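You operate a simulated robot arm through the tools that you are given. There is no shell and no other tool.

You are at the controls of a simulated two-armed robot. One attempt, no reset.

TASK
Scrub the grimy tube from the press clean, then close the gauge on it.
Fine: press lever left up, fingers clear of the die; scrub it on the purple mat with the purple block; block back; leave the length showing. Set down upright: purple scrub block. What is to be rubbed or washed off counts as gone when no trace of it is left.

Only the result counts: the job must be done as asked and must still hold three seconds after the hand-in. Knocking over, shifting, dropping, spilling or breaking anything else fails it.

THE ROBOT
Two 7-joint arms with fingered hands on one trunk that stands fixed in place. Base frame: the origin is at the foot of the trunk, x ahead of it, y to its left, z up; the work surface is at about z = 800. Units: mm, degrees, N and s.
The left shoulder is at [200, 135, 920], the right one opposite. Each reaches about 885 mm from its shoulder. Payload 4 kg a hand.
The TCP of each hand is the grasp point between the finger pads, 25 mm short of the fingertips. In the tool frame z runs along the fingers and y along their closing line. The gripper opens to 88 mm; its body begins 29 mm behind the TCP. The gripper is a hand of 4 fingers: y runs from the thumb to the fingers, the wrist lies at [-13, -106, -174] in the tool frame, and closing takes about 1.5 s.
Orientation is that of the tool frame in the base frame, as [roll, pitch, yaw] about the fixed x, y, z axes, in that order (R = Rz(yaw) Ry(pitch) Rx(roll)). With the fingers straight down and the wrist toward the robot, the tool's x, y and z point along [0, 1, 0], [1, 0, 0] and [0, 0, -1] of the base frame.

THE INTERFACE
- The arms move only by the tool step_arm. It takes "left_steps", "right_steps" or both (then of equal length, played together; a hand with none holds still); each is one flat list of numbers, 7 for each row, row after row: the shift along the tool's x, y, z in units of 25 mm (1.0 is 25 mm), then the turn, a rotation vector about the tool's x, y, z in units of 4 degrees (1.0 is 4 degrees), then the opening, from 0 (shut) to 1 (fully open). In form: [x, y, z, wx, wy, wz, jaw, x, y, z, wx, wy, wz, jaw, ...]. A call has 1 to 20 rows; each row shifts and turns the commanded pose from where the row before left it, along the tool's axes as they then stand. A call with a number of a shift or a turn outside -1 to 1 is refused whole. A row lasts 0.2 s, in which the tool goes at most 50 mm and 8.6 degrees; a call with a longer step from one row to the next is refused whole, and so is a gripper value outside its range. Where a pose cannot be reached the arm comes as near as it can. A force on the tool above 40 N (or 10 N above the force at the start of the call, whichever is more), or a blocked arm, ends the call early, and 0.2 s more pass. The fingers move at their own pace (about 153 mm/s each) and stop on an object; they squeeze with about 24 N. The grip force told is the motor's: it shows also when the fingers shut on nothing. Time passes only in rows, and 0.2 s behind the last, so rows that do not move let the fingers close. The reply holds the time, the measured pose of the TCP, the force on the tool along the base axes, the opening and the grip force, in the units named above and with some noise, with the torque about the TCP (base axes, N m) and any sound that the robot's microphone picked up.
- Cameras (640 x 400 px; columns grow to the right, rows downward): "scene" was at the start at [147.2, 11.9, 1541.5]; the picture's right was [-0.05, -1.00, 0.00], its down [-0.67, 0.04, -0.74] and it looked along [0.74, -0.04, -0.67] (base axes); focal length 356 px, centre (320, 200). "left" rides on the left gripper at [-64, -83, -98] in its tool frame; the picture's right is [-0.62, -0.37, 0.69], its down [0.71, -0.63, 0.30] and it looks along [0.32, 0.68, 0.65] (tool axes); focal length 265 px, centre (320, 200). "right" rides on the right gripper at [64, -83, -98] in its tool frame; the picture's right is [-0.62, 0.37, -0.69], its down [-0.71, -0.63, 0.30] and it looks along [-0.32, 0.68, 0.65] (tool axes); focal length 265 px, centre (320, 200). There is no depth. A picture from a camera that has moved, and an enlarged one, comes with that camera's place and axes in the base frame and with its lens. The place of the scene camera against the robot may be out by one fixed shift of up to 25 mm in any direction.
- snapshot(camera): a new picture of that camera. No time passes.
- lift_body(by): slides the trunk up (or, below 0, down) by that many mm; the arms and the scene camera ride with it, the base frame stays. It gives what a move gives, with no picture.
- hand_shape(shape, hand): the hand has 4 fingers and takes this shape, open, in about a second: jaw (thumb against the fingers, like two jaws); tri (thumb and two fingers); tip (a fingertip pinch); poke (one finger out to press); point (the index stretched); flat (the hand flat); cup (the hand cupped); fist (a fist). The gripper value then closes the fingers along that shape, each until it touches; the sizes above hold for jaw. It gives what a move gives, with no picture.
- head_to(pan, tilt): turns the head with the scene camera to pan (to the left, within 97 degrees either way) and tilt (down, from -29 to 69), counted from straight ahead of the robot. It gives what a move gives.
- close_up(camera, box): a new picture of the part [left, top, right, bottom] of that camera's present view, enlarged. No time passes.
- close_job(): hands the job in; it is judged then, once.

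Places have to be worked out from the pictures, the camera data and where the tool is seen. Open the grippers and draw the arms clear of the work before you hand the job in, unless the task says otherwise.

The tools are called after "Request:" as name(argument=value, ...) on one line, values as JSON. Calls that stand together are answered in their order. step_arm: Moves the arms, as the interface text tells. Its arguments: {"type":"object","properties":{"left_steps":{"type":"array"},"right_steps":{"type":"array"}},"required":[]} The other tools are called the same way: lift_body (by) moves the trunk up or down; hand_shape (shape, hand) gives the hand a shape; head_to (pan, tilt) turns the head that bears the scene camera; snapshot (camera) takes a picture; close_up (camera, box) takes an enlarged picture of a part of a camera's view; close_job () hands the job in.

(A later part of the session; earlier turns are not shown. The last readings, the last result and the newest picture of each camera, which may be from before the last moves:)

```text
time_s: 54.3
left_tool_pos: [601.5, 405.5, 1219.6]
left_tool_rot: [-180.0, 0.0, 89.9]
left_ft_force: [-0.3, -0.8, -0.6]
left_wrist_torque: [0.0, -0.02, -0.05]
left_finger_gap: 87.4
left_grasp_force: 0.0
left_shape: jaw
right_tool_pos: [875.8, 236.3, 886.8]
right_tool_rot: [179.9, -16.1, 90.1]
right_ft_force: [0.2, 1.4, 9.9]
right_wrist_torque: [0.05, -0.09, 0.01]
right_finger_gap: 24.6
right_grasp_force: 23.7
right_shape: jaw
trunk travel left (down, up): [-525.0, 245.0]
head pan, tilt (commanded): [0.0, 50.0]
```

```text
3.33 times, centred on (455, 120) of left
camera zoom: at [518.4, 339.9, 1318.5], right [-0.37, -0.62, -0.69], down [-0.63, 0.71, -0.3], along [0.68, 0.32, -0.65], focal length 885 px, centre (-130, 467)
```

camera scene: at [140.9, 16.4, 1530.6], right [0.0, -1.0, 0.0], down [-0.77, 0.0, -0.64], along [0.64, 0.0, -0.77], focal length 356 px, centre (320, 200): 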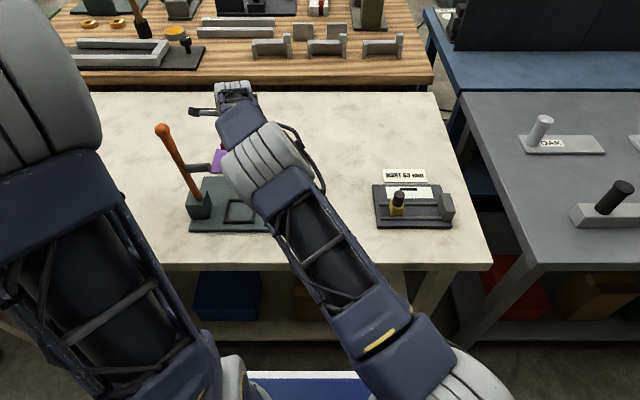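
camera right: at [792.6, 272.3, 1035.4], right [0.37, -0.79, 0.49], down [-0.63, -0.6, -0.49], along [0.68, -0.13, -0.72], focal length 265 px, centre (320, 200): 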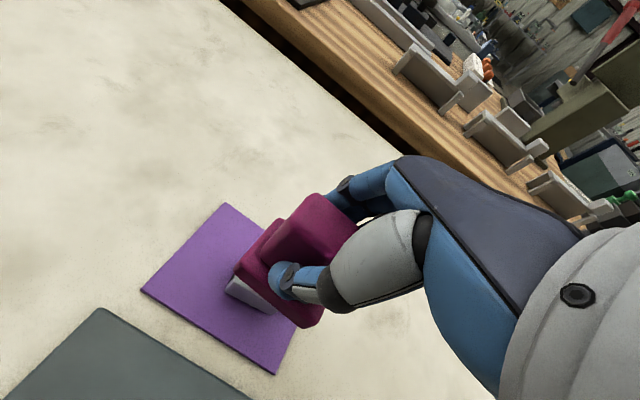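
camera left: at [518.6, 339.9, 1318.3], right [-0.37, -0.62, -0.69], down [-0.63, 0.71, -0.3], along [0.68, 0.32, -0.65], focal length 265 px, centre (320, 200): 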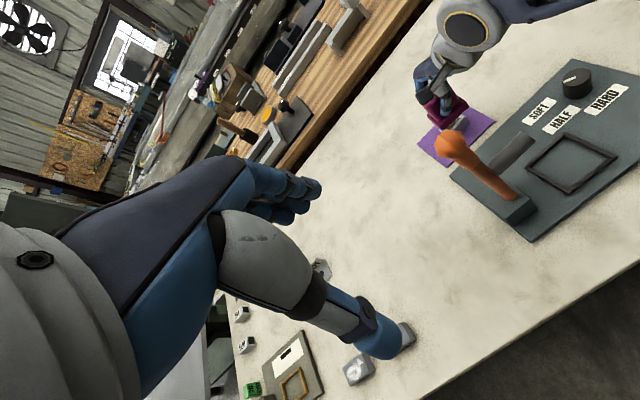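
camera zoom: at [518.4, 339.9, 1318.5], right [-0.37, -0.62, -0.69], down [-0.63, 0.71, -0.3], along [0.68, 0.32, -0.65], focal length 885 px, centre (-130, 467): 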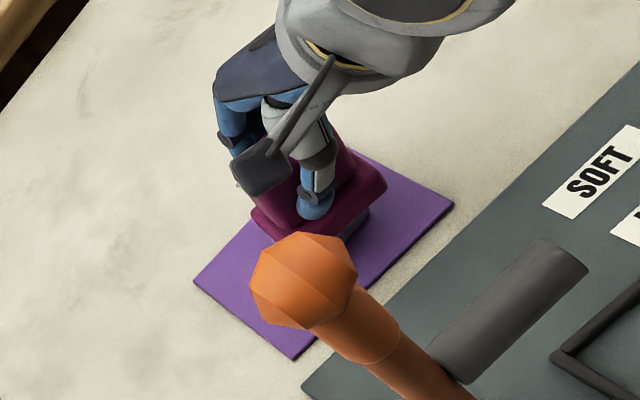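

Pressing at about 10 N. I try one gentle stroke cycle of ±10 mm along y and watch whether the tube stays put.

Request:
step_arm(right_steps=[0.192, 0, 0.055, 0, 0, 0, 0, 0.192, 0, 0.055, 0, 0, 0, 0, -0.192, 0, -0.055, 0, 0, 0, 0, -0.192, 0, -0.055, 0, 0, 0, 0, -0.192, 0, -0.055, 0, 0, 0, 0, -0.192, 0, -0.055, 0, 0, 0, 0, 0.192, 0, 0.055, 0, 0, 0, 0, 0.192, 0, 0.055, 0, 0, 0, 0])

Request:
close_up(camera="left", box=[400, 60, 510, 180])

Request:
close_up(camera="right", box=[140, 180, 380, 380])

```text
time_s: 56.1
left_tool_pos: [601.0, 407.2, 1220.4]
left_tool_rot: [-179.9, 0.0, 90.0]
left_ft_force: [0.8, 0.5, -0.4]
left_wrist_torque: [0.02, 0.0, 0.0]
left_finger_gap: 87.6
left_grasp_force: 0.1
left_shape: jaw
right_tool_pos: [875.0, 235.5, 887.2]
right_tool_rot: [-180.0, -16.0, 90.0]
right_ft_force: [1.5, 4.5, 13.4]
right_wrist_torque: [0.1, -0.22, 0.06]
right_finger_gap: 26.0
right_grasp_force: 23.4
right_shape: jaw
trunk travel left (down, up): [-525.0, 245.0]
head pan, tilt (commanded): [0.0, 50.0]
```

```text
3.33 times, centred on (455, 120) of left
camera zoom: at [518.4, 339.9, 1318.5], right [-0.37, -0.62, -0.69], down [-0.63, 0.71, -0.3], along [0.68, 0.32, -0.65], focal length 885 px, centre (-130, 467)
```

zoom: 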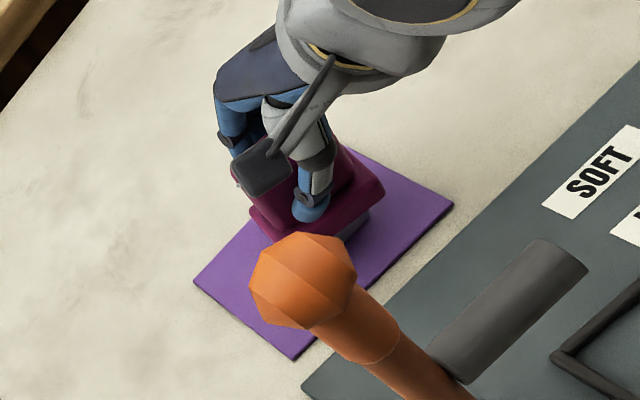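

```text
2.00 times, centred on (260, 280) of right
camera zoom: at [792.4, 270.7, 999.2], right [0.37, -0.79, 0.5], down [-0.63, -0.6, -0.49], along [0.68, -0.13, -0.72], focal length 531 px, centre (440, 40)
```

zoom: 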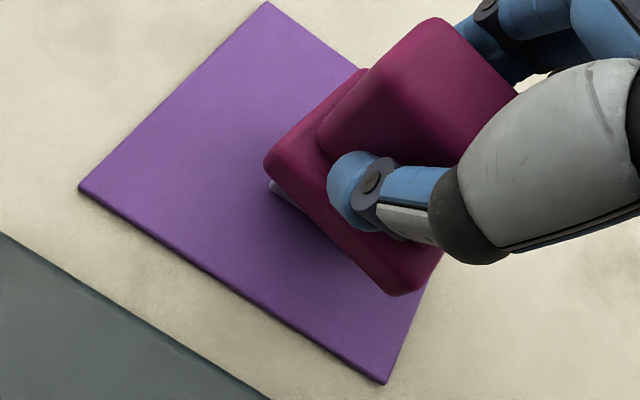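

The press rose to 13 N and the handle turned slightly in the grip. I lift the block and move it a little aside to see the tube and judge the effect.

Request:
step_arm(right_steps=[0.11, 0, -0.384, 0, 0, 0, 0, 0.22, 0, -0.768, 0, 0, 0, 0, 0.22, 0, -0.768, 0, 0, 0, 0, -0.9, 0, -0.25, 0, 0, 0, 0, -0.9, 0, -0.25, 0, 0, 0, 0, -0.9, 0, -0.25, 0, 0, 0, 0, 0, 0, 0, 0, 0, 0, 0])

Request:
snapshot(camera="right")

Request:
close_up(camera="left", box=[400, 60, 510, 180])

```text
time_s: 57.7
left_tool_pos: [602.3, 405.3, 1220.4]
left_tool_rot: [-179.9, 0.1, 90.1]
left_ft_force: [1.1, 0.6, 0.3]
left_wrist_torque: [0.02, -0.01, -0.01]
left_finger_gap: 87.8
left_grasp_force: 0.2
left_shape: jaw
right_tool_pos: [874.9, 166.6, 935.0]
right_tool_rot: [179.9, -15.9, 90.0]
right_ft_force: [0.6, 0.1, -0.7]
right_wrist_torque: [-0.04, 0.0, 0.02]
right_finger_gap: 25.3
right_grasp_force: 23.9
right_shape: jaw
trunk travel left (down, up): [-525.0, 245.0]
head pan, tilt (commanded): [0.0, 50.0]
```

```text
taken
camera right: at [792.3, 201.2, 1048.3], right [0.37, -0.79, 0.49], down [-0.63, -0.6, -0.49], along [0.68, -0.13, -0.72], focal length 265 px, centre (320, 200)
```

right: 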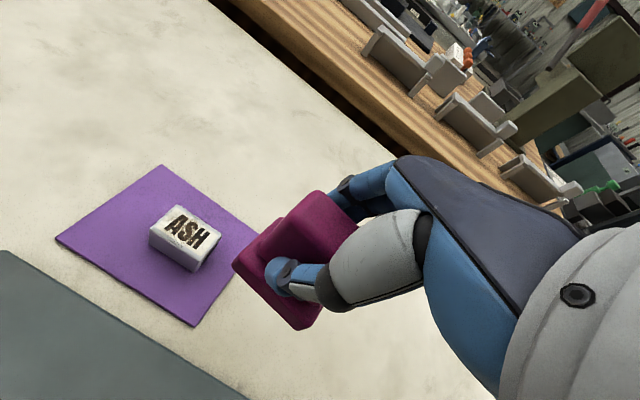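

```text
3.33 times, centred on (455, 120) of left
camera zoom: at [518.7, 340.0, 1318.3], right [-0.37, -0.62, -0.69], down [-0.63, 0.71, -0.3], along [0.68, 0.32, -0.65], focal length 885 px, centre (-130, 467)
```

zoom: 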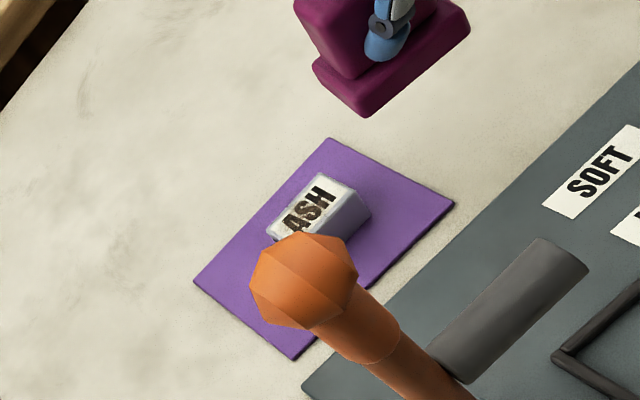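

Request:
close_up(camera="right", box=[130, 190, 240, 290])

Request:
close_up(camera="left", box=[440, 105, 475, 135])

```text
4.00 times, centred on (185, 240) of right
camera zoom: at [792.3, 201.2, 1048.3], right [0.37, -0.79, 0.49], down [-0.63, -0.6, -0.49], along [0.68, -0.13, -0.72], focal length 1062 px, centre (860, 40)
```

zoom: 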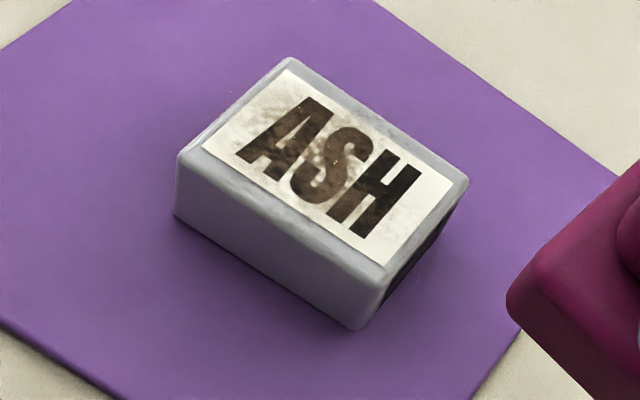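

```text
13.33 times, centred on (458, 120) of left
camera zoom: at [518.7, 340.0, 1318.3], right [-0.37, -0.62, -0.69], down [-0.63, 0.71, -0.3], along [0.68, 0.32, -0.65], focal length 3539 px, centre (-1513, 1267)
```

zoom: 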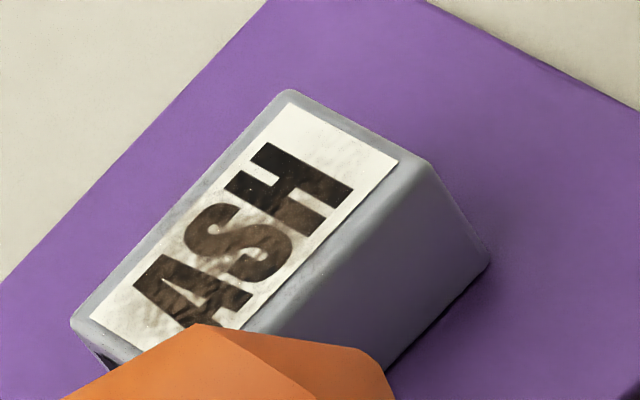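

The tube stayed put at about (880, 242), and the grime is mostly still there. I return centred over it, press by about 2 mm, and scrub with several ±15 mm strokes.

Request:
step_arm(right_steps=[0.955, 0.027, 0.274, 0, 0, 0, 0, 0.955, 0.027, 0.274, 0, 0, 0, 0, 0.955, 0.027, 0.274, 0, 0, 0, 0, -0.248, 0, 0.865, 0, 0, 0, 0, -0.248, 0, 0.865, 0, 0, 0, 0, -0.022, 0, 0.077, 0, 0, 0, 0, -0.022, 0, 0.077, 0, 0, 0, 0, 0, 0, 0, 0, 0, 0, 0])

Request:
step_arm(right_steps=[0.288, 0, 0.083, 0, 0, 0, 0, 0.288, 0, 0.083, 0, 0, 0, 0, -0.288, 0, -0.083, 0, 0, 0, 0, -0.288, 0, -0.083, 0, 0, 0, 0, -0.288, 0, -0.083, 0, 0, 0, 0, -0.288, 0, -0.083, 0, 0, 0, 0, 0.288, 0, 0.083, 0, 0, 0, 0, 0.288, 0, 0.083, 0, 0, 0, 0, 0.288, 0, 0.083, 0, 0, 0, 0, 0.288, 0, 0.083, 0, 0, 0, 0, -0.288, 0, -0.083, 0, 0, 0, 0, -0.288, 0, -0.083, 0, 0, 0, 0, -0.288, 0, -0.083, 0, 0, 0, 0, -0.288, 0, -0.083, 0, 0, 0, 0, 0.288, 0, 0.083, 0, 0, 0, 0, 0.288, 0, 0.083, 0, 0, 0, 0])

```text
time_s: 59.5
left_tool_pos: [601.5, 405.8, 1219.9]
left_tool_rot: [-179.9, -0.1, 90.0]
left_ft_force: [0.1, -0.1, -0.9]
left_wrist_torque: [-0.01, 0.01, 0.01]
left_finger_gap: 87.7
left_grasp_force: 0.1
left_shape: jaw
right_tool_pos: [877.9, 240.2, 886.8]
right_tool_rot: [179.9, -16.0, 90.0]
right_ft_force: [-0.5, -0.3, 4.1]
right_wrist_torque: [0.0, -0.09, 0.02]
right_finger_gap: 25.4
right_grasp_force: 24.0
right_shape: jaw
trunk travel left (down, up): [-525.0, 245.0]
head pan, tilt (commanded): [0.0, 50.0]
```

```text
time_s: 62.9
left_tool_pos: [602.2, 404.3, 1219.2]
left_tool_rot: [-179.9, 0.0, 90.0]
left_ft_force: [-0.5, 0.6, 0.9]
left_wrist_torque: [0.01, 0.01, 0.01]
left_finger_gap: 87.9
left_grasp_force: 0.1
left_shape: jaw
right_tool_pos: [877.5, 239.9, 886.6]
right_tool_rot: [180.0, -15.9, 89.9]
right_ft_force: [0.1, 5.2, 14.4]
right_wrist_torque: [0.14, -0.17, 0.11]
right_finger_gap: 25.7
right_grasp_force: 23.7
right_shape: jaw
trunk travel left (down, up): [-525.0, 245.0]
head pan, tilt (commanded): [0.0, 50.0]
```

Pressing at 14 N with 5 N friction: it is rubbing. I add strokes along x, then look again.

Request:
step_arm(right_steps=[0, 0.25, 0, 0, 0, 0, 0, 0, 0.25, 0, 0, 0, 0, 0, 0, -0.25, 0, 0, 0, 0, 0, 0, -0.25, 0, 0, 0, 0, 0, 0, -0.25, 0, 0, 0, 0, 0, 0, -0.25, 0, 0, 0, 0, 0, 0, 0.25, 0, 0, 0, 0, 0, 0, 0.25, 0, 0, 0, 0, 0, 0, 0.25, 0, 0, 0, 0, 0, 0, 0.25, 0, 0, 0, 0, 0, 0, -0.25, 0, 0, 0, 0, 0, 0, -0.25, 0, 0, 0, 0, 0, 0, -0.25, 0, 0, 0, 0, 0, 0, -0.25, 0, 0, 0, 0, 0, 0, 0.25, 0, 0, 0, 0, 0, 0, 0.25, 0, 0, 0, 0, 0])

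Request:
step_arm(right_steps=[0.11, 0, -0.384, 0, 0, 0, 0, 0.22, 0, -0.768, 0, 0, 0, 0, 0.22, 0, -0.768, 0, 0, 0, 0, -0.9, 0, -0.25, 0, 0, 0, 0, -0.9, 0, -0.25, 0, 0, 0, 0, -0.9, 0, -0.25, 0, 0, 0, 0, 0, 0, 0, 0, 0, 0, 0])

Request:
close_up(camera="right", box=[130, 190, 240, 290])

Request:
close_up(camera="right", box=[200, 160, 380, 360])

```text
time_s: 66.3
left_tool_pos: [600.9, 405.0, 1220.7]
left_tool_rot: [-179.9, 0.0, 90.0]
left_ft_force: [-0.5, 0.4, -0.6]
left_wrist_torque: [0.01, 0.02, 0.0]
left_finger_gap: 87.6
left_grasp_force: 0.0
left_shape: jaw
right_tool_pos: [878.8, 240.1, 886.2]
right_tool_rot: [-179.9, -16.0, 90.0]
right_ft_force: [-3.0, -0.1, 8.9]
right_wrist_torque: [0.07, 0.07, 0.03]
right_finger_gap: 26.2
right_grasp_force: 24.1
right_shape: jaw
trunk travel left (down, up): [-525.0, 245.0]
head pan, tilt (commanded): [0.0, 50.0]
```

```text
time_s: 67.9
left_tool_pos: [601.0, 405.2, 1221.2]
left_tool_rot: [-179.9, 0.0, 90.0]
left_ft_force: [-0.6, -0.5, 0.0]
left_wrist_torque: [0.01, 0.01, 0.02]
left_finger_gap: 87.9
left_grasp_force: 0.0
left_shape: jaw
right_tool_pos: [877.8, 171.1, 934.1]
right_tool_rot: [179.9, -16.0, 90.0]
right_ft_force: [-0.1, 0.5, -1.5]
right_wrist_torque: [0.01, -0.02, 0.07]
right_finger_gap: 25.8
right_grasp_force: 23.7
right_shape: jaw
trunk travel left (down, up): [-525.0, 245.0]
head pan, tilt (commanded): [0.0, 50.0]
```

```text
4.00 times, centred on (185, 240) of right
camera zoom: at [794.1, 205.9, 1047.2], right [0.37, -0.79, 0.49], down [-0.63, -0.6, -0.49], along [0.68, -0.13, -0.72], focal length 1062 px, centre (860, 40)
```

zoom: 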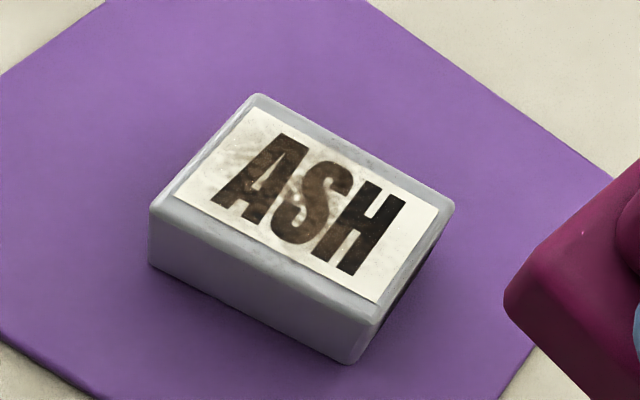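

```text
2.00 times, centred on (290, 260) of right
camera zoom: at [794.1, 205.9, 1047.2], right [0.37, -0.79, 0.49], down [-0.63, -0.6, -0.49], along [0.68, -0.13, -0.72], focal length 531 px, centre (380, 80)
```

zoom: 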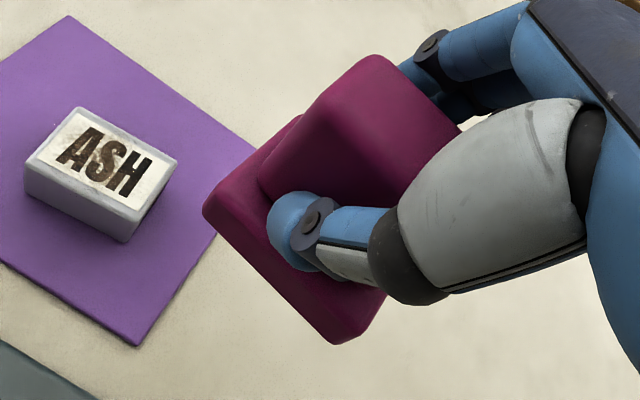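

I zoom harder on the label to judge whether the brown smear is actually fading.

Request:
close_up(camera="right", box=[160, 210, 220, 260])

Request:
close_up(camera="left", box=[440, 105, 475, 135])

Request:
close_up(camera="left", box=[440, 60, 500, 110])

```text
8.00 times, centred on (190, 235) of right
camera zoom: at [794.1, 205.9, 1047.2], right [0.37, -0.79, 0.49], down [-0.63, -0.6, -0.49], along [0.68, -0.13, -0.72], focal length 2123 px, centre (1360, -80)
```

zoom: 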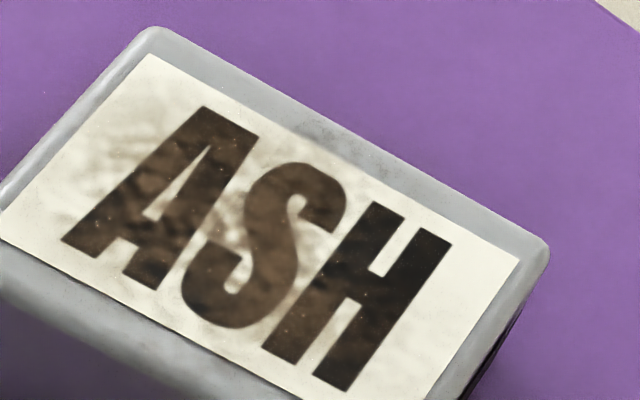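

```text
13.33 times, centred on (458, 120) of left
camera zoom: at [518.7, 340.0, 1318.3], right [-0.37, -0.62, -0.69], down [-0.63, 0.71, -0.3], along [0.68, 0.32, -0.65], focal length 3539 px, centre (-1513, 1267)
```

zoom: 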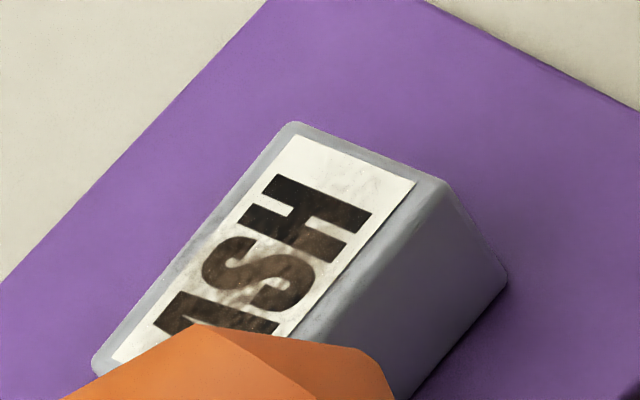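

```text
8.00 times, centred on (470, 85) of left
camera zoom: at [518.7, 340.0, 1318.3], right [-0.37, -0.62, -0.69], down [-0.63, 0.71, -0.3], along [0.68, 0.32, -0.65], focal length 2123 px, centre (-880, 1120)
```

zoom: 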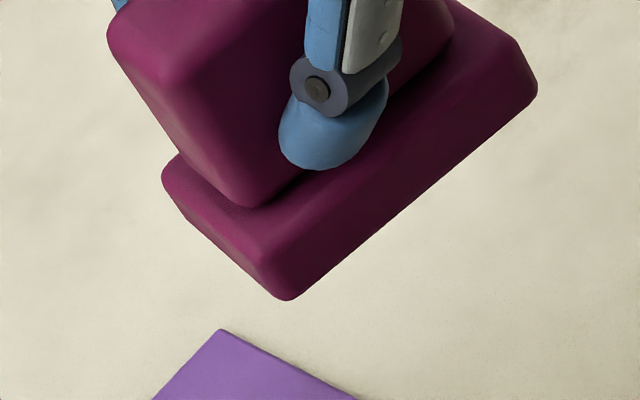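

The smear is still there; the tube has crept to about (873, 244). I scrub again with slightly more pressure and longer strokes, re-centred on the tube.

Request:
step_arm(right_steps=[0.923, -0.107, 0.265, 0, 0, 0, 0, 0.923, -0.107, 0.265, 0, 0, 0, 0, 0.923, -0.107, 0.265, 0, 0, 0, 0, -0.265, 0, 0.92, 0, 0, 0, 0, -0.265, 0, 0.92, 0, 0, 0, 0, -0.0165, 0, 0.0576, 0, 0, 0, 0, -0.011, 0, 0.038, 0, 0, 0, 0, 0, 0, 0, 0, 0, 0, 0])

Request:
step_arm(right_steps=[0.384, 0, 0.11, 0, 0, 0, 0, 0.384, 0, 0.11, 0, 0, 0, 0, -0.384, 0, -0.11, 0, 0, 0, 0, -0.384, 0, -0.11, 0, 0, 0, 0, -0.384, 0, -0.11, 0, 0, 0, 0, -0.384, 0, -0.11, 0, 0, 0, 0, 0.384, 0, 0.11, 0, 0, 0, 0, 0.384, 0, 0.11, 0, 0, 0, 0, 0.384, 0, 0.11, 0, 0, 0, 0, 0.384, 0, 0.11, 0, 0, 0, 0, -0.384, 0, -0.11, 0, 0, 0, 0, -0.384, 0, -0.11, 0, 0, 0, 0, -0.384, 0, -0.11, 0, 0, 0, 0, -0.384, 0, -0.11, 0, 0, 0, 0, 0.384, 0, 0.11, 0, 0, 0, 0, 0.384, 0, 0.11, 0, 0, 0, 0])

```text
time_s: 69.7
left_tool_pos: [601.5, 405.7, 1221.3]
left_tool_rot: [-179.8, 0.0, 90.0]
left_ft_force: [-0.5, 0.5, -0.4]
left_wrist_torque: [-0.03, 0.02, -0.04]
left_finger_gap: 87.8
left_grasp_force: 0.0
left_shape: jaw
right_tool_pos: [869.2, 243.4, 885.5]
right_tool_rot: [179.9, -16.2, 90.0]
right_ft_force: [-1.0, 1.3, 8.2]
right_wrist_torque: [0.06, -0.15, 0.01]
right_finger_gap: 25.7
right_grasp_force: 24.0
right_shape: jaw
trunk travel left (down, up): [-525.0, 245.0]
head pan, tilt (commanded): [0.0, 50.0]
```

```text
time_s: 73.1
left_tool_pos: [600.8, 404.9, 1220.2]
left_tool_rot: [-179.9, 0.1, 90.1]
left_ft_force: [0.0, 0.3, -1.1]
left_wrist_torque: [0.01, 0.01, 0.01]
left_finger_gap: 87.9
left_grasp_force: 0.0
left_shape: jaw
right_tool_pos: [869.7, 241.8, 886.7]
right_tool_rot: [180.0, -15.9, 89.9]
right_ft_force: [-0.9, 5.2, 12.9]
right_wrist_torque: [0.09, -0.25, 0.09]
right_finger_gap: 25.7
right_grasp_force: 23.8
right_shape: jaw
trunk travel left (down, up): [-525.0, 245.0]
head pan, tilt (commanded): [0.0, 50.0]
```

The torque (−0.25 N m with 13 N) says the contact sits near the block's +x edge, so the block is not flush. I rotate the hand in small pitch steps so its +x side rises, and watch the torque.

Request:
step_arm(right_steps=[0, 0, 0, -0.5, 0, 0, 0, 0, 0, 0, 0, 0, 0, 0])

Request:
step_arm(right_steps=[0, 0, 0, -0.5, 0, 0, 0, 0, 0, 0, 0, 0, 0, 0])

```text
time_s: 73.7
left_tool_pos: [601.3, 406.1, 1219.9]
left_tool_rot: [-179.9, 0.1, 90.0]
left_ft_force: [0.0, 0.9, -0.3]
left_wrist_torque: [0.0, 0.02, 0.0]
left_finger_gap: 87.4
left_grasp_force: 0.1
left_shape: jaw
right_tool_pos: [869.8, 242.7, 884.7]
right_tool_rot: [178.0, -16.1, 89.9]
right_ft_force: [-1.8, 3.1, 8.7]
right_wrist_torque: [0.04, -0.11, 0.08]
right_finger_gap: 25.9
right_grasp_force: 23.4
right_shape: jaw
trunk travel left (down, up): [-525.0, 245.0]
head pan, tilt (commanded): [0.0, 50.0]
```

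```text
time_s: 74.3
left_tool_pos: [601.0, 405.4, 1220.5]
left_tool_rot: [-179.9, 0.0, 90.0]
left_ft_force: [0.4, -0.2, 0.2]
left_wrist_torque: [-0.01, 0.01, 0.01]
left_finger_gap: 87.8
left_grasp_force: 0.2
left_shape: jaw
right_tool_pos: [870.6, 243.2, 885.5]
right_tool_rot: [176.1, -15.9, 90.0]
right_ft_force: [-2.6, 3.6, 7.2]
right_wrist_torque: [0.11, 0.07, 0.03]
right_finger_gap: 25.7
right_grasp_force: 24.4
right_shape: jaw
trunk travel left (down, up): [-525.0, 245.0]
head pan, tilt (commanded): [0.0, 50.0]
```

After −4° the contact centre moved to about +10 mm in x and −12 mm in y. I add 1° more pitch and 1° of roll, then press slightly.

Request:
step_arm(right_steps=[0, 0, 0, -0.25, -0.25, 0, 0, 0, 0, 0, 0, 0, 0, 0])

Request:
step_arm(right_steps=[-0.011, 0, 0.038, 0, -0.25, 0, 0, 0, 0, 0, 0, 0, 0, 0])

Request:
close_up(camera="left", box=[420, 80, 490, 140])

```text
time_s: 74.9
left_tool_pos: [601.4, 404.8, 1219.9]
left_tool_rot: [-179.9, 0.0, 89.9]
left_ft_force: [0.2, -0.6, 0.0]
left_wrist_torque: [-0.01, -0.02, 0.0]
left_finger_gap: 87.7
left_grasp_force: 0.1
left_shape: jaw
right_tool_pos: [868.0, 242.6, 885.0]
right_tool_rot: [175.1, -15.0, 89.8]
right_ft_force: [-0.4, 3.4, 4.7]
right_wrist_torque: [0.12, 0.04, 0.03]
right_finger_gap: 25.1
right_grasp_force: 23.8
right_shape: jaw
trunk travel left (down, up): [-525.0, 245.0]
head pan, tilt (commanded): [0.0, 50.0]
```

```text
time_s: 75.5
left_tool_pos: [602.8, 405.1, 1220.3]
left_tool_rot: [-179.9, 0.0, 90.0]
left_ft_force: [-0.4, -0.8, 0.2]
left_wrist_torque: [-0.02, 0.0, -0.01]
left_finger_gap: 87.3
left_grasp_force: 0.1
left_shape: jaw
right_tool_pos: [868.7, 243.5, 884.5]
right_tool_rot: [174.9, -14.1, 89.9]
right_ft_force: [-1.8, 3.7, 7.9]
right_wrist_torque: [0.09, 0.03, 0.01]
right_finger_gap: 25.1
right_grasp_force: 23.6
right_shape: jaw
trunk travel left (down, up): [-525.0, 245.0]
head pan, tilt (commanded): [0.0, 50.0]
```

```text
6.67 times, centred on (455, 110) of left
camera zoom: at [518.4, 340.0, 1318.5], right [-0.37, -0.62, -0.69], down [-0.63, 0.71, -0.3], along [0.68, 0.32, -0.65], focal length 1769 px, centre (-580, 800)
```

zoom: 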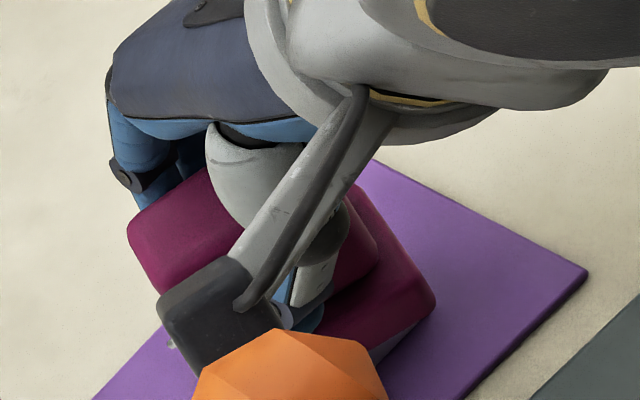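

I look through the right camera at the seam between block and tube.

Request:
close_up(camera="right", box=[210, 220, 330, 350])

Request:
step_arm(left_steps=[-1, 0, 0, 0, 0, 0, 1, -1, 0, 0, 0, 0, 0, 1, -1, 0, 0, 0, 0, 0, 1, 0, 0, 0, 0, 0, 0, 1])

Request:
snapshot(camera="left")

```text
3.08 times, centred on (270, 285) of right
camera zoom: at [777.9, 284.6, 989.3], right [0.3, -0.78, 0.55], down [-0.6, -0.6, -0.52], along [0.74, -0.17, -0.65], focal length 817 px, centre (474, -62)
```

zoom: 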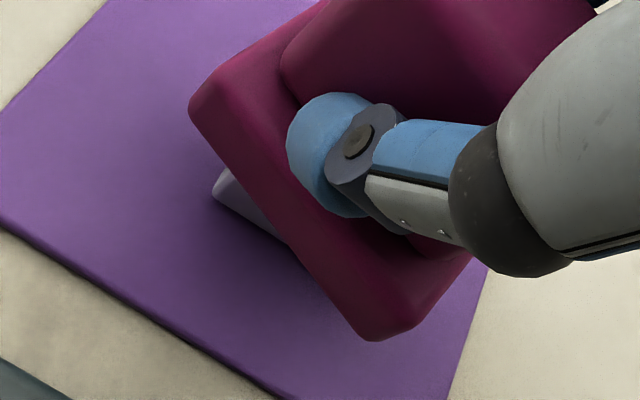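

```text
time_s: 76.5
left_tool_pos: [600.4, 330.9, 1221.2]
left_tool_rot: [-179.9, 0.0, 90.1]
left_ft_force: [0.5, -0.3, -0.3]
left_wrist_torque: [0.02, 0.0, 0.0]
left_finger_gap: 87.7
left_grasp_force: 0.1
left_shape: jaw
right_tool_pos: [870.4, 244.1, 884.6]
right_tool_rot: [175.0, -14.1, 89.8]
right_ft_force: [-0.5, 4.1, 7.8]
right_wrist_torque: [0.13, 0.02, 0.02]
right_finger_gap: 25.2
right_grasp_force: 23.8
right_shape: jaw
trunk travel left (down, up): [-525.0, 245.0]
head pan, tilt (commanded): [0.0, 50.0]
```

```text
taken
camera left: at [517.7, 264.3, 1319.6], right [-0.37, -0.62, -0.69], down [-0.63, 0.71, -0.3], along [0.68, 0.32, -0.65], focal length 265 px, centre (320, 200)
```

left: 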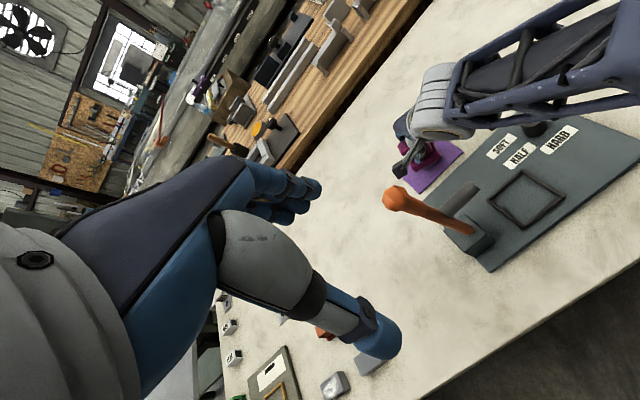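

The contact centre is now near x ≈ 0, so the block lies flush in pitch. I press 1 mm more and scrub again along y with ±16 mm strokes.

Request:
step_arm(right_steps=[-0.0097, -0.0034, 0.0387, 0, 0, 0, 0, 0.31, -0.007, 0.078, 0, 0, 0, 0, 0.31, -0.007, 0.078, 0, 0, 0, 0, -0.31, 0.007, -0.078, 0, 0, 0, 0, -0.31, 0.007, -0.078, 0, 0, 0, 0, -0.31, 0.007, -0.078, 0, 0, 0, 0, -0.31, 0.007, -0.078, 0, 0, 0, 0, 0.31, -0.007, 0.078, 0, 0, 0, 0, 0.31, -0.007, 0.078, 0, 0, 0, 0, 0.31, -0.007, 0.078, 0, 0, 0, 0, 0.31, -0.007, 0.078, 0, 0, 0, 0, -0.31, 0.007, -0.078, 0, 0, 0, 0, -0.31, 0.007, -0.078, 0, 0, 0, 0, -0.31, 0.007, -0.078, 0, 0, 0, 0, -0.31, 0.007, -0.078, 0, 0, 0, 0, 0.31, -0.007, 0.078, 0, 0, 0, 0, 0.31, -0.007, 0.078, 0, 0, 0, 0])

```text
time_s: 80.1
left_tool_pos: [601.5, 330.3, 1220.4]
left_tool_rot: [-179.9, 0.0, 90.0]
left_ft_force: [0.4, 0.8, 0.3]
left_wrist_torque: [0.0, 0.03, 0.02]
left_finger_gap: 87.7
left_grasp_force: 0.3
left_shape: jaw
right_tool_pos: [870.3, 242.4, 882.7]
right_tool_rot: [175.1, -13.9, 89.8]
right_ft_force: [0.0, 5.0, 12.8]
right_wrist_torque: [0.11, -0.22, 0.07]
right_finger_gap: 25.6
right_grasp_force: 23.6
right_shape: jaw
trunk travel left (down, up): [-525.0, 245.0]
head pan, tilt (commanded): [0.0, 50.0]
```

I lift and move aside again to see whether the smear has changed.

Request:
step_arm(right_steps=[0.162, 0.056, -0.644, 0, 0, 0, 0, 0.162, 0.056, -0.644, 0, 0, 0, 0, 0.162, 0.056, -0.644, 0, 0, 0, 0, -0.93, 0.02, -0.233, 0, 0, 0, 0, -0.93, 0.02, -0.233, 0, 0, 0, 0, -0.93, 0.02, -0.233, 0, 0, 0, 0, 0, 0, 0, 0, 0, 0, 0])

Request:
snapshot(camera="right")

Request:
close_up(camera="left", box=[400, 110, 470, 180])

```text
time_s: 81.7
left_tool_pos: [599.9, 329.6, 1221.6]
left_tool_rot: [-179.9, 0.0, 89.9]
left_ft_force: [-1.0, 0.2, -0.5]
left_wrist_torque: [-0.01, -0.01, 0.0]
left_finger_gap: 88.0
left_grasp_force: 0.0
left_shape: jaw
right_tool_pos: [868.3, 172.4, 933.4]
right_tool_rot: [175.0, -14.1, 89.8]
right_ft_force: [0.2, 0.0, -2.0]
right_wrist_torque: [-0.01, 0.03, 0.0]
right_finger_gap: 24.9
right_grasp_force: 24.2
right_shape: jaw
trunk travel left (down, up): [-525.0, 245.0]
head pan, tilt (commanded): [0.0, 50.0]
```

```text
taken
camera right: at [777.2, 212.8, 1037.3], right [0.3, -0.78, 0.55], down [-0.6, -0.6, -0.52], along [0.74, -0.17, -0.65], focal length 265 px, centre (320, 200)
```

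right: 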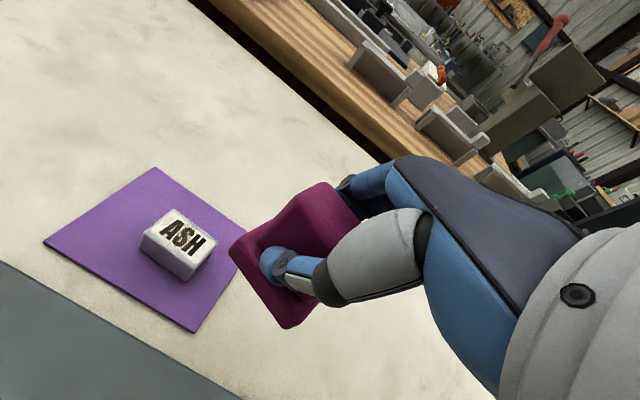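

```text
5.71 times, centred on (435, 145) of left
camera zoom: at [517.9, 264.6, 1319.5], right [-0.37, -0.62, -0.69], down [-0.63, 0.71, -0.3], along [0.68, 0.32, -0.65], focal length 1517 px, centre (-337, 514)
```

zoom: 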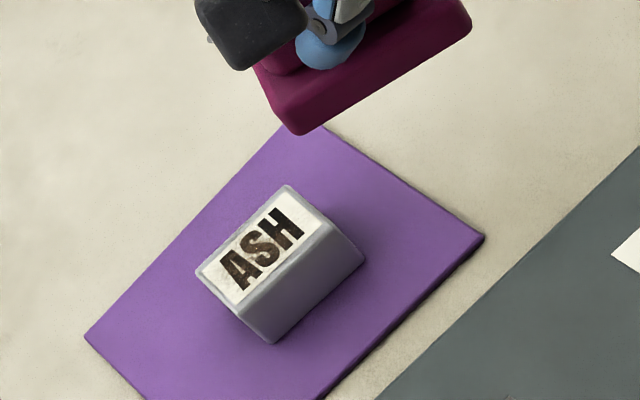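

Request:
close_up(camera="left", box=[415, 135, 455, 175])

Request:
close_up(camera="right", box=[150, 200, 220, 260])

Request:
close_up(camera="right", box=[210, 150, 380, 350])

```text
10.00 times, centred on (435, 155) of left
camera zoom: at [517.9, 264.6, 1319.5], right [-0.37, -0.62, -0.69], down [-0.63, 0.71, -0.3], along [0.68, 0.32, -0.65], focal length 2654 px, centre (-830, 650)
```

zoom: 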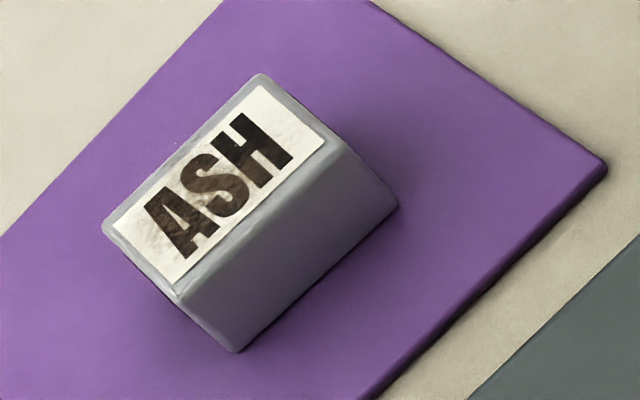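

```text
6.67 times, centred on (185, 230) of right
camera zoom: at [777.2, 212.8, 1037.3], right [0.3, -0.78, 0.55], down [-0.6, -0.6, -0.52], along [0.74, -0.17, -0.65], focal length 1769 px, centre (1220, 0)
```

zoom: 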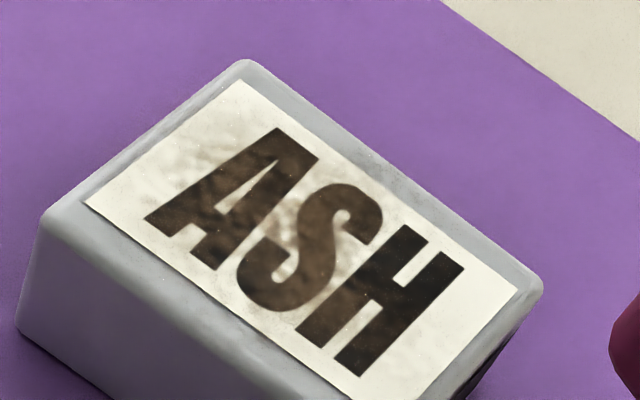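

```text
2.00 times, centred on (295, 250) of right
camera zoom: at [777.2, 212.8, 1037.3], right [0.3, -0.78, 0.55], down [-0.6, -0.6, -0.52], along [0.74, -0.17, -0.65], focal length 531 px, centre (370, 100)
```

zoom: 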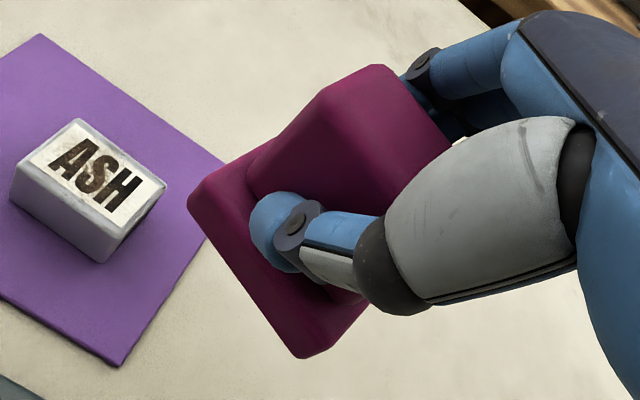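

The smear does look fainter now (darker print, cleaner paper), so scrubbing works but slowly. I re-centre on the tube (≈ 876, 240), level 1° more, and scrub on with more strokes.

Request:
step_arm(right_steps=[0.88, 0.083, 0.229, -0.25, 0, 0, 0, 0.88, 0.083, 0.229, 0, 0, 0, 0, 0.88, 0.083, 0.229, 0, 0, 0, 0, -0.229, -0.08, 0.908, 0, 0, 0, 0, -0.229, -0.08, 0.908, 0, 0, 0, 0, -0.033, -0.0115, 0.131, 0, 0, 0, 0, 0, 0, 0, 0, 0, 0, 0])

Request:
step_arm(right_steps=[0.31, -0.007, 0.078, 0, 0, 0, 0, 0.31, -0.007, 0.078, 0, 0, 0, 0, -0.31, 0.007, -0.078, 0, 0, 0, 0, -0.31, 0.007, -0.078, 0, 0, 0, 0, -0.31, 0.007, -0.078, 0, 0, 0, 0, -0.31, 0.007, -0.078, 0, 0, 0, 0, 0.31, -0.007, 0.078, 0, 0, 0, 0, 0.31, -0.007, 0.078, 0, 0, 0, 0, 0.31, -0.007, 0.078, 0, 0, 0, 0, 0.31, -0.007, 0.078, 0, 0, 0, 0, -0.31, 0.007, -0.078, 0, 0, 0, 0, -0.31, 0.007, -0.078, 0, 0, 0, 0, -0.31, 0.007, -0.078, 0, 0, 0, 0, -0.31, 0.007, -0.078, 0, 0, 0, 0, 0.31, -0.007, 0.078, 0, 0, 0, 0, 0.31, -0.007, 0.078, 0, 0, 0, 0])

Request:
step_arm(right_steps=[0.31, -0.007, 0.078, 0, 0, 0, 0, 0.31, -0.007, 0.078, 0, 0, 0, 0, -0.31, 0.007, -0.078, 0, 0, 0, 0, -0.31, 0.007, -0.078, 0, 0, 0, 0, -0.31, 0.007, -0.078, 0, 0, 0, 0, -0.31, 0.007, -0.078, 0, 0, 0, 0, 0.31, -0.007, 0.078, 0, 0, 0, 0, 0.31, -0.007, 0.078, 0, 0, 0, 0, 0.31, -0.007, 0.078, 0, 0, 0, 0, 0.31, -0.007, 0.078, 0, 0, 0, 0, -0.31, 0.007, -0.078, 0, 0, 0, 0, -0.31, 0.007, -0.078, 0, 0, 0, 0, -0.31, 0.007, -0.078, 0, 0, 0, 0, -0.31, 0.007, -0.078, 0, 0, 0, 0, 0.31, -0.007, 0.078, 0, 0, 0, 0, 0.31, -0.007, 0.078, 0, 0, 0, 0])

```text
time_s: 83.3
left_tool_pos: [601.0, 329.4, 1221.5]
left_tool_rot: [-180.0, 0.1, 90.0]
left_ft_force: [-0.1, 1.1, -0.4]
left_wrist_torque: [0.02, 0.01, -0.01]
left_finger_gap: 87.7
left_grasp_force: 0.1
left_shape: jaw
right_tool_pos: [880.1, 238.6, 883.9]
right_tool_rot: [173.9, -14.0, 89.9]
right_ft_force: [-1.0, -0.3, 4.5]
right_wrist_torque: [0.03, 0.0, 0.01]
right_finger_gap: 25.1
right_grasp_force: 24.2
right_shape: jaw
trunk travel left (down, up): [-525.0, 245.0]
head pan, tilt (commanded): [0.0, 50.0]
```

```text
time_s: 86.7
left_tool_pos: [600.0, 330.7, 1221.4]
left_tool_rot: [-179.9, 0.0, 89.9]
left_ft_force: [0.6, 0.2, -0.4]
left_wrist_torque: [0.03, 0.04, -0.04]
left_finger_gap: 87.9
left_grasp_force: 0.0
left_shape: jaw
right_tool_pos: [877.8, 238.7, 883.6]
right_tool_rot: [174.1, -13.9, 89.8]
right_ft_force: [0.8, 2.4, 12.3]
right_wrist_torque: [0.09, -0.16, 0.05]
right_finger_gap: 25.5
right_grasp_force: 24.2
right_shape: jaw
trunk travel left (down, up): [-525.0, 245.0]
head pan, tilt (commanded): [0.0, 50.0]
```

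```text
time_s: 90.1
left_tool_pos: [600.8, 330.5, 1220.8]
left_tool_rot: [-179.9, 0.0, 90.0]
left_ft_force: [-0.8, 0.8, -0.5]
left_wrist_torque: [0.0, 0.01, -0.06]
left_finger_gap: 87.6
left_grasp_force: 0.2
left_shape: jaw
right_tool_pos: [878.8, 237.8, 881.2]
right_tool_rot: [173.9, -13.9, 89.8]
right_ft_force: [1.1, 3.7, 14.2]
right_wrist_torque: [0.12, -0.16, 0.04]
right_finger_gap: 25.3
right_grasp_force: 24.2
right_shape: jaw
trunk travel left (down, up): [-525.0, 245.0]
head pan, tilt (commanded): [0.0, 50.0]
```

I lift and check again.

Request:
step_arm(right_steps=[0.162, 0.056, -0.644, 0, 0, 0, 0, 0.162, 0.056, -0.644, 0, 0, 0, 0, 0.162, 0.056, -0.644, 0, 0, 0, 0, -0.93, 0.02, -0.233, 0, 0, 0, 0, -0.93, 0.02, -0.233, 0, 0, 0, 0, -0.93, 0.02, -0.233, 0, 0, 0, 0, 0, 0, 0, 0, 0, 0, 0])

Request:
close_up(camera="left", box=[415, 135, 455, 175])

Request:
close_up(camera="right", box=[150, 200, 220, 260])

Request:
close_up(camera="right", box=[210, 150, 380, 350])

```text
time_s: 91.7
left_tool_pos: [601.3, 329.8, 1220.7]
left_tool_rot: [-179.8, 0.0, 90.1]
left_ft_force: [0.3, 0.5, 0.8]
left_wrist_torque: [0.03, 0.0, 0.0]
left_finger_gap: 87.8
left_grasp_force: 0.0
left_shape: jaw
right_tool_pos: [876.9, 166.1, 933.3]
right_tool_rot: [174.1, -14.1, 89.7]
right_ft_force: [0.6, -0.3, -0.2]
right_wrist_torque: [-0.02, 0.01, 0.0]
right_finger_gap: 24.7
right_grasp_force: 24.4
right_shape: jaw
trunk travel left (down, up): [-525.0, 245.0]
head pan, tilt (commanded): [0.0, 50.0]
```

```text
10.00 times, centred on (435, 155) of left
camera zoom: at [517.9, 264.6, 1319.5], right [-0.37, -0.62, -0.69], down [-0.63, 0.71, -0.3], along [0.68, 0.32, -0.65], focal length 2654 px, centre (-830, 650)
```

zoom: 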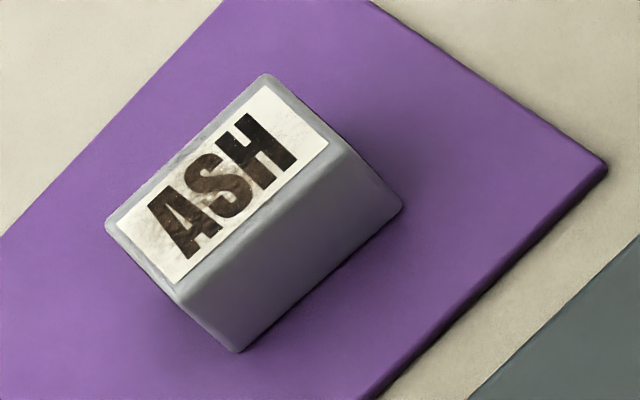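

```text
6.67 times, centred on (185, 230) of right
camera zoom: at [783.8, 208.5, 1035.9], right [0.29, -0.78, 0.56], down [-0.6, -0.6, -0.53], along [0.75, -0.18, -0.64], focal length 1769 px, centre (1220, 0)
```

zoom: 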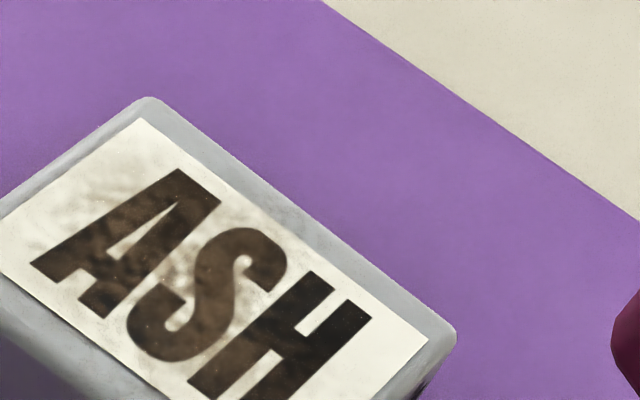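

```text
2.00 times, centred on (295, 250) of right
camera zoom: at [783.8, 208.5, 1035.9], right [0.29, -0.78, 0.56], down [-0.6, -0.6, -0.53], along [0.75, -0.18, -0.64], focal length 531 px, centre (370, 100)
```

zoom: 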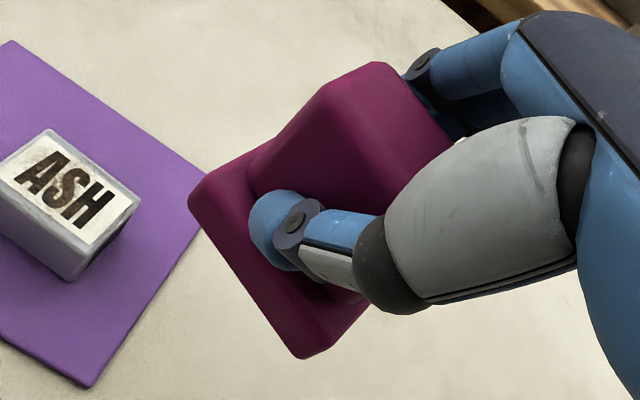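

No clear change this round. I check whether this mottling is just the print style by looking at the other labels, and look for grime on faces I have not seen.

Request:
head_to(pan=25, tilt=45)

Request:
snapshot(camera="scene")

Request:
close_up(camera="left", box=[200, 290, 400, 400])

```text
time_s: 92.6
left_tool_pos: [601.4, 329.5, 1221.3]
left_tool_rot: [-179.9, 0.0, 90.0]
left_ft_force: [-0.3, 0.3, 0.0]
left_wrist_torque: [0.03, 0.01, -0.01]
left_finger_gap: 87.8
left_grasp_force: 0.0
left_shape: jaw
right_tool_pos: [877.4, 167.5, 934.4]
right_tool_rot: [173.9, -14.0, 89.8]
right_ft_force: [-0.1, -0.5, -0.3]
right_wrist_torque: [-0.04, 0.03, 0.01]
right_finger_gap: 24.9
right_grasp_force: 23.8
right_shape: jaw
trunk travel left (down, up): [-525.0, 245.0]
head pan, tilt (commanded): [25.0, 45.0]
```

```text
taken
camera scene: at [137.7, 50.7, 1537.5], right [0.42, -0.91, 0.0], down [-0.64, -0.3, -0.71], along [0.64, 0.3, -0.71], focal length 356 px, centre (320, 200)
```

scene: 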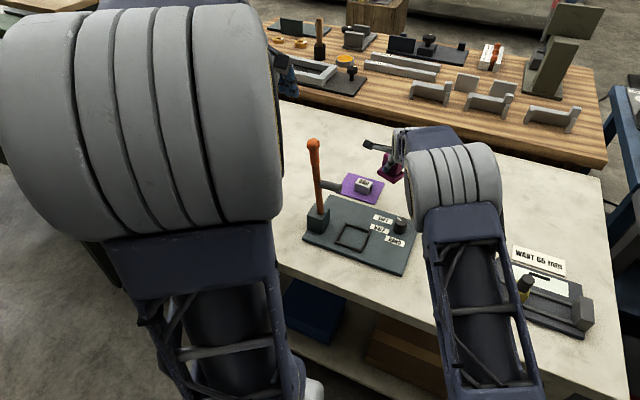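

```text
3.20 times, centred on (300, 345) of left
camera zoom: at [518.0, 264.6, 1319.5], right [-0.37, -0.62, -0.69], down [-0.63, 0.71, -0.3], along [0.68, 0.32, -0.65], focal length 849 px, centre (384, -264)
```

zoom: 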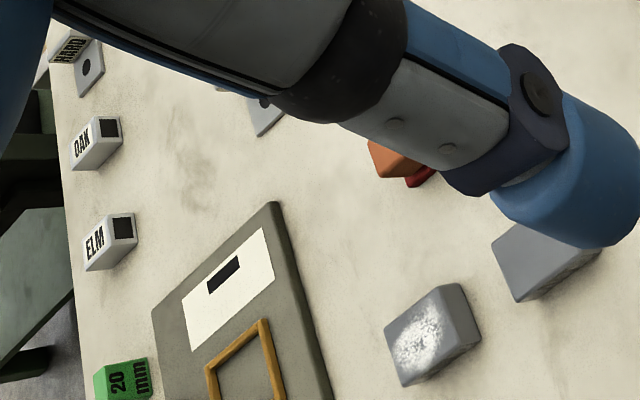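

Request:
close_up(camera="left", box=[216, 320, 250, 355])

Request:
close_up(camera="scene", box=[345, 165, 385, 200])

```text
11.43 times, centred on (233, 338) of left
camera zoom: at [518.0, 264.6, 1319.5], right [-0.37, -0.62, -0.69], down [-0.63, 0.71, -0.3], along [0.68, 0.32, -0.65], focal length 3033 px, centre (1314, -1371)
```

zoom: 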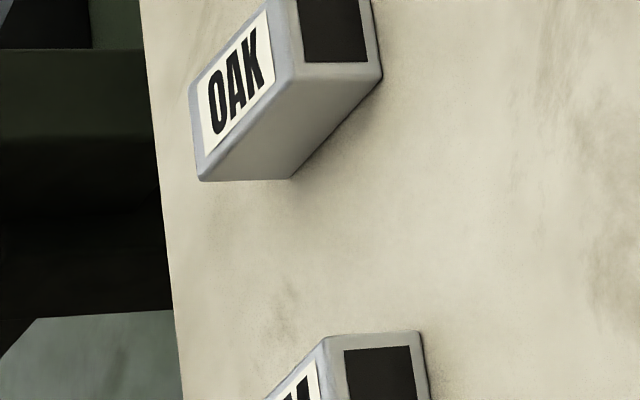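

```text
11.43 times, centred on (365, 182) of scene
camera zoom: at [137.7, 50.7, 1537.5], right [0.42, -0.91, 0.0], down [-0.64, -0.3, -0.71], along [0.64, 0.3, -0.71], focal length 4065 px, centre (-194, 400)
```

zoom: 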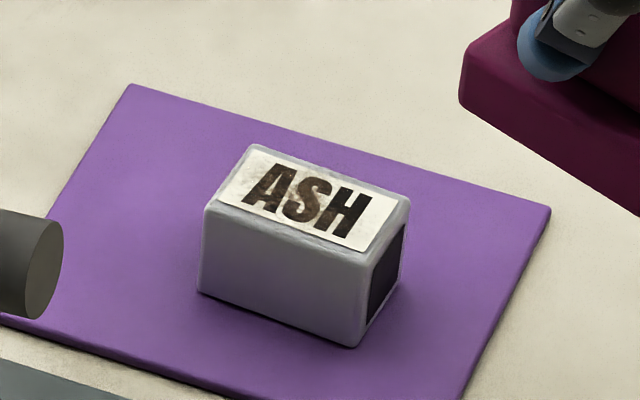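

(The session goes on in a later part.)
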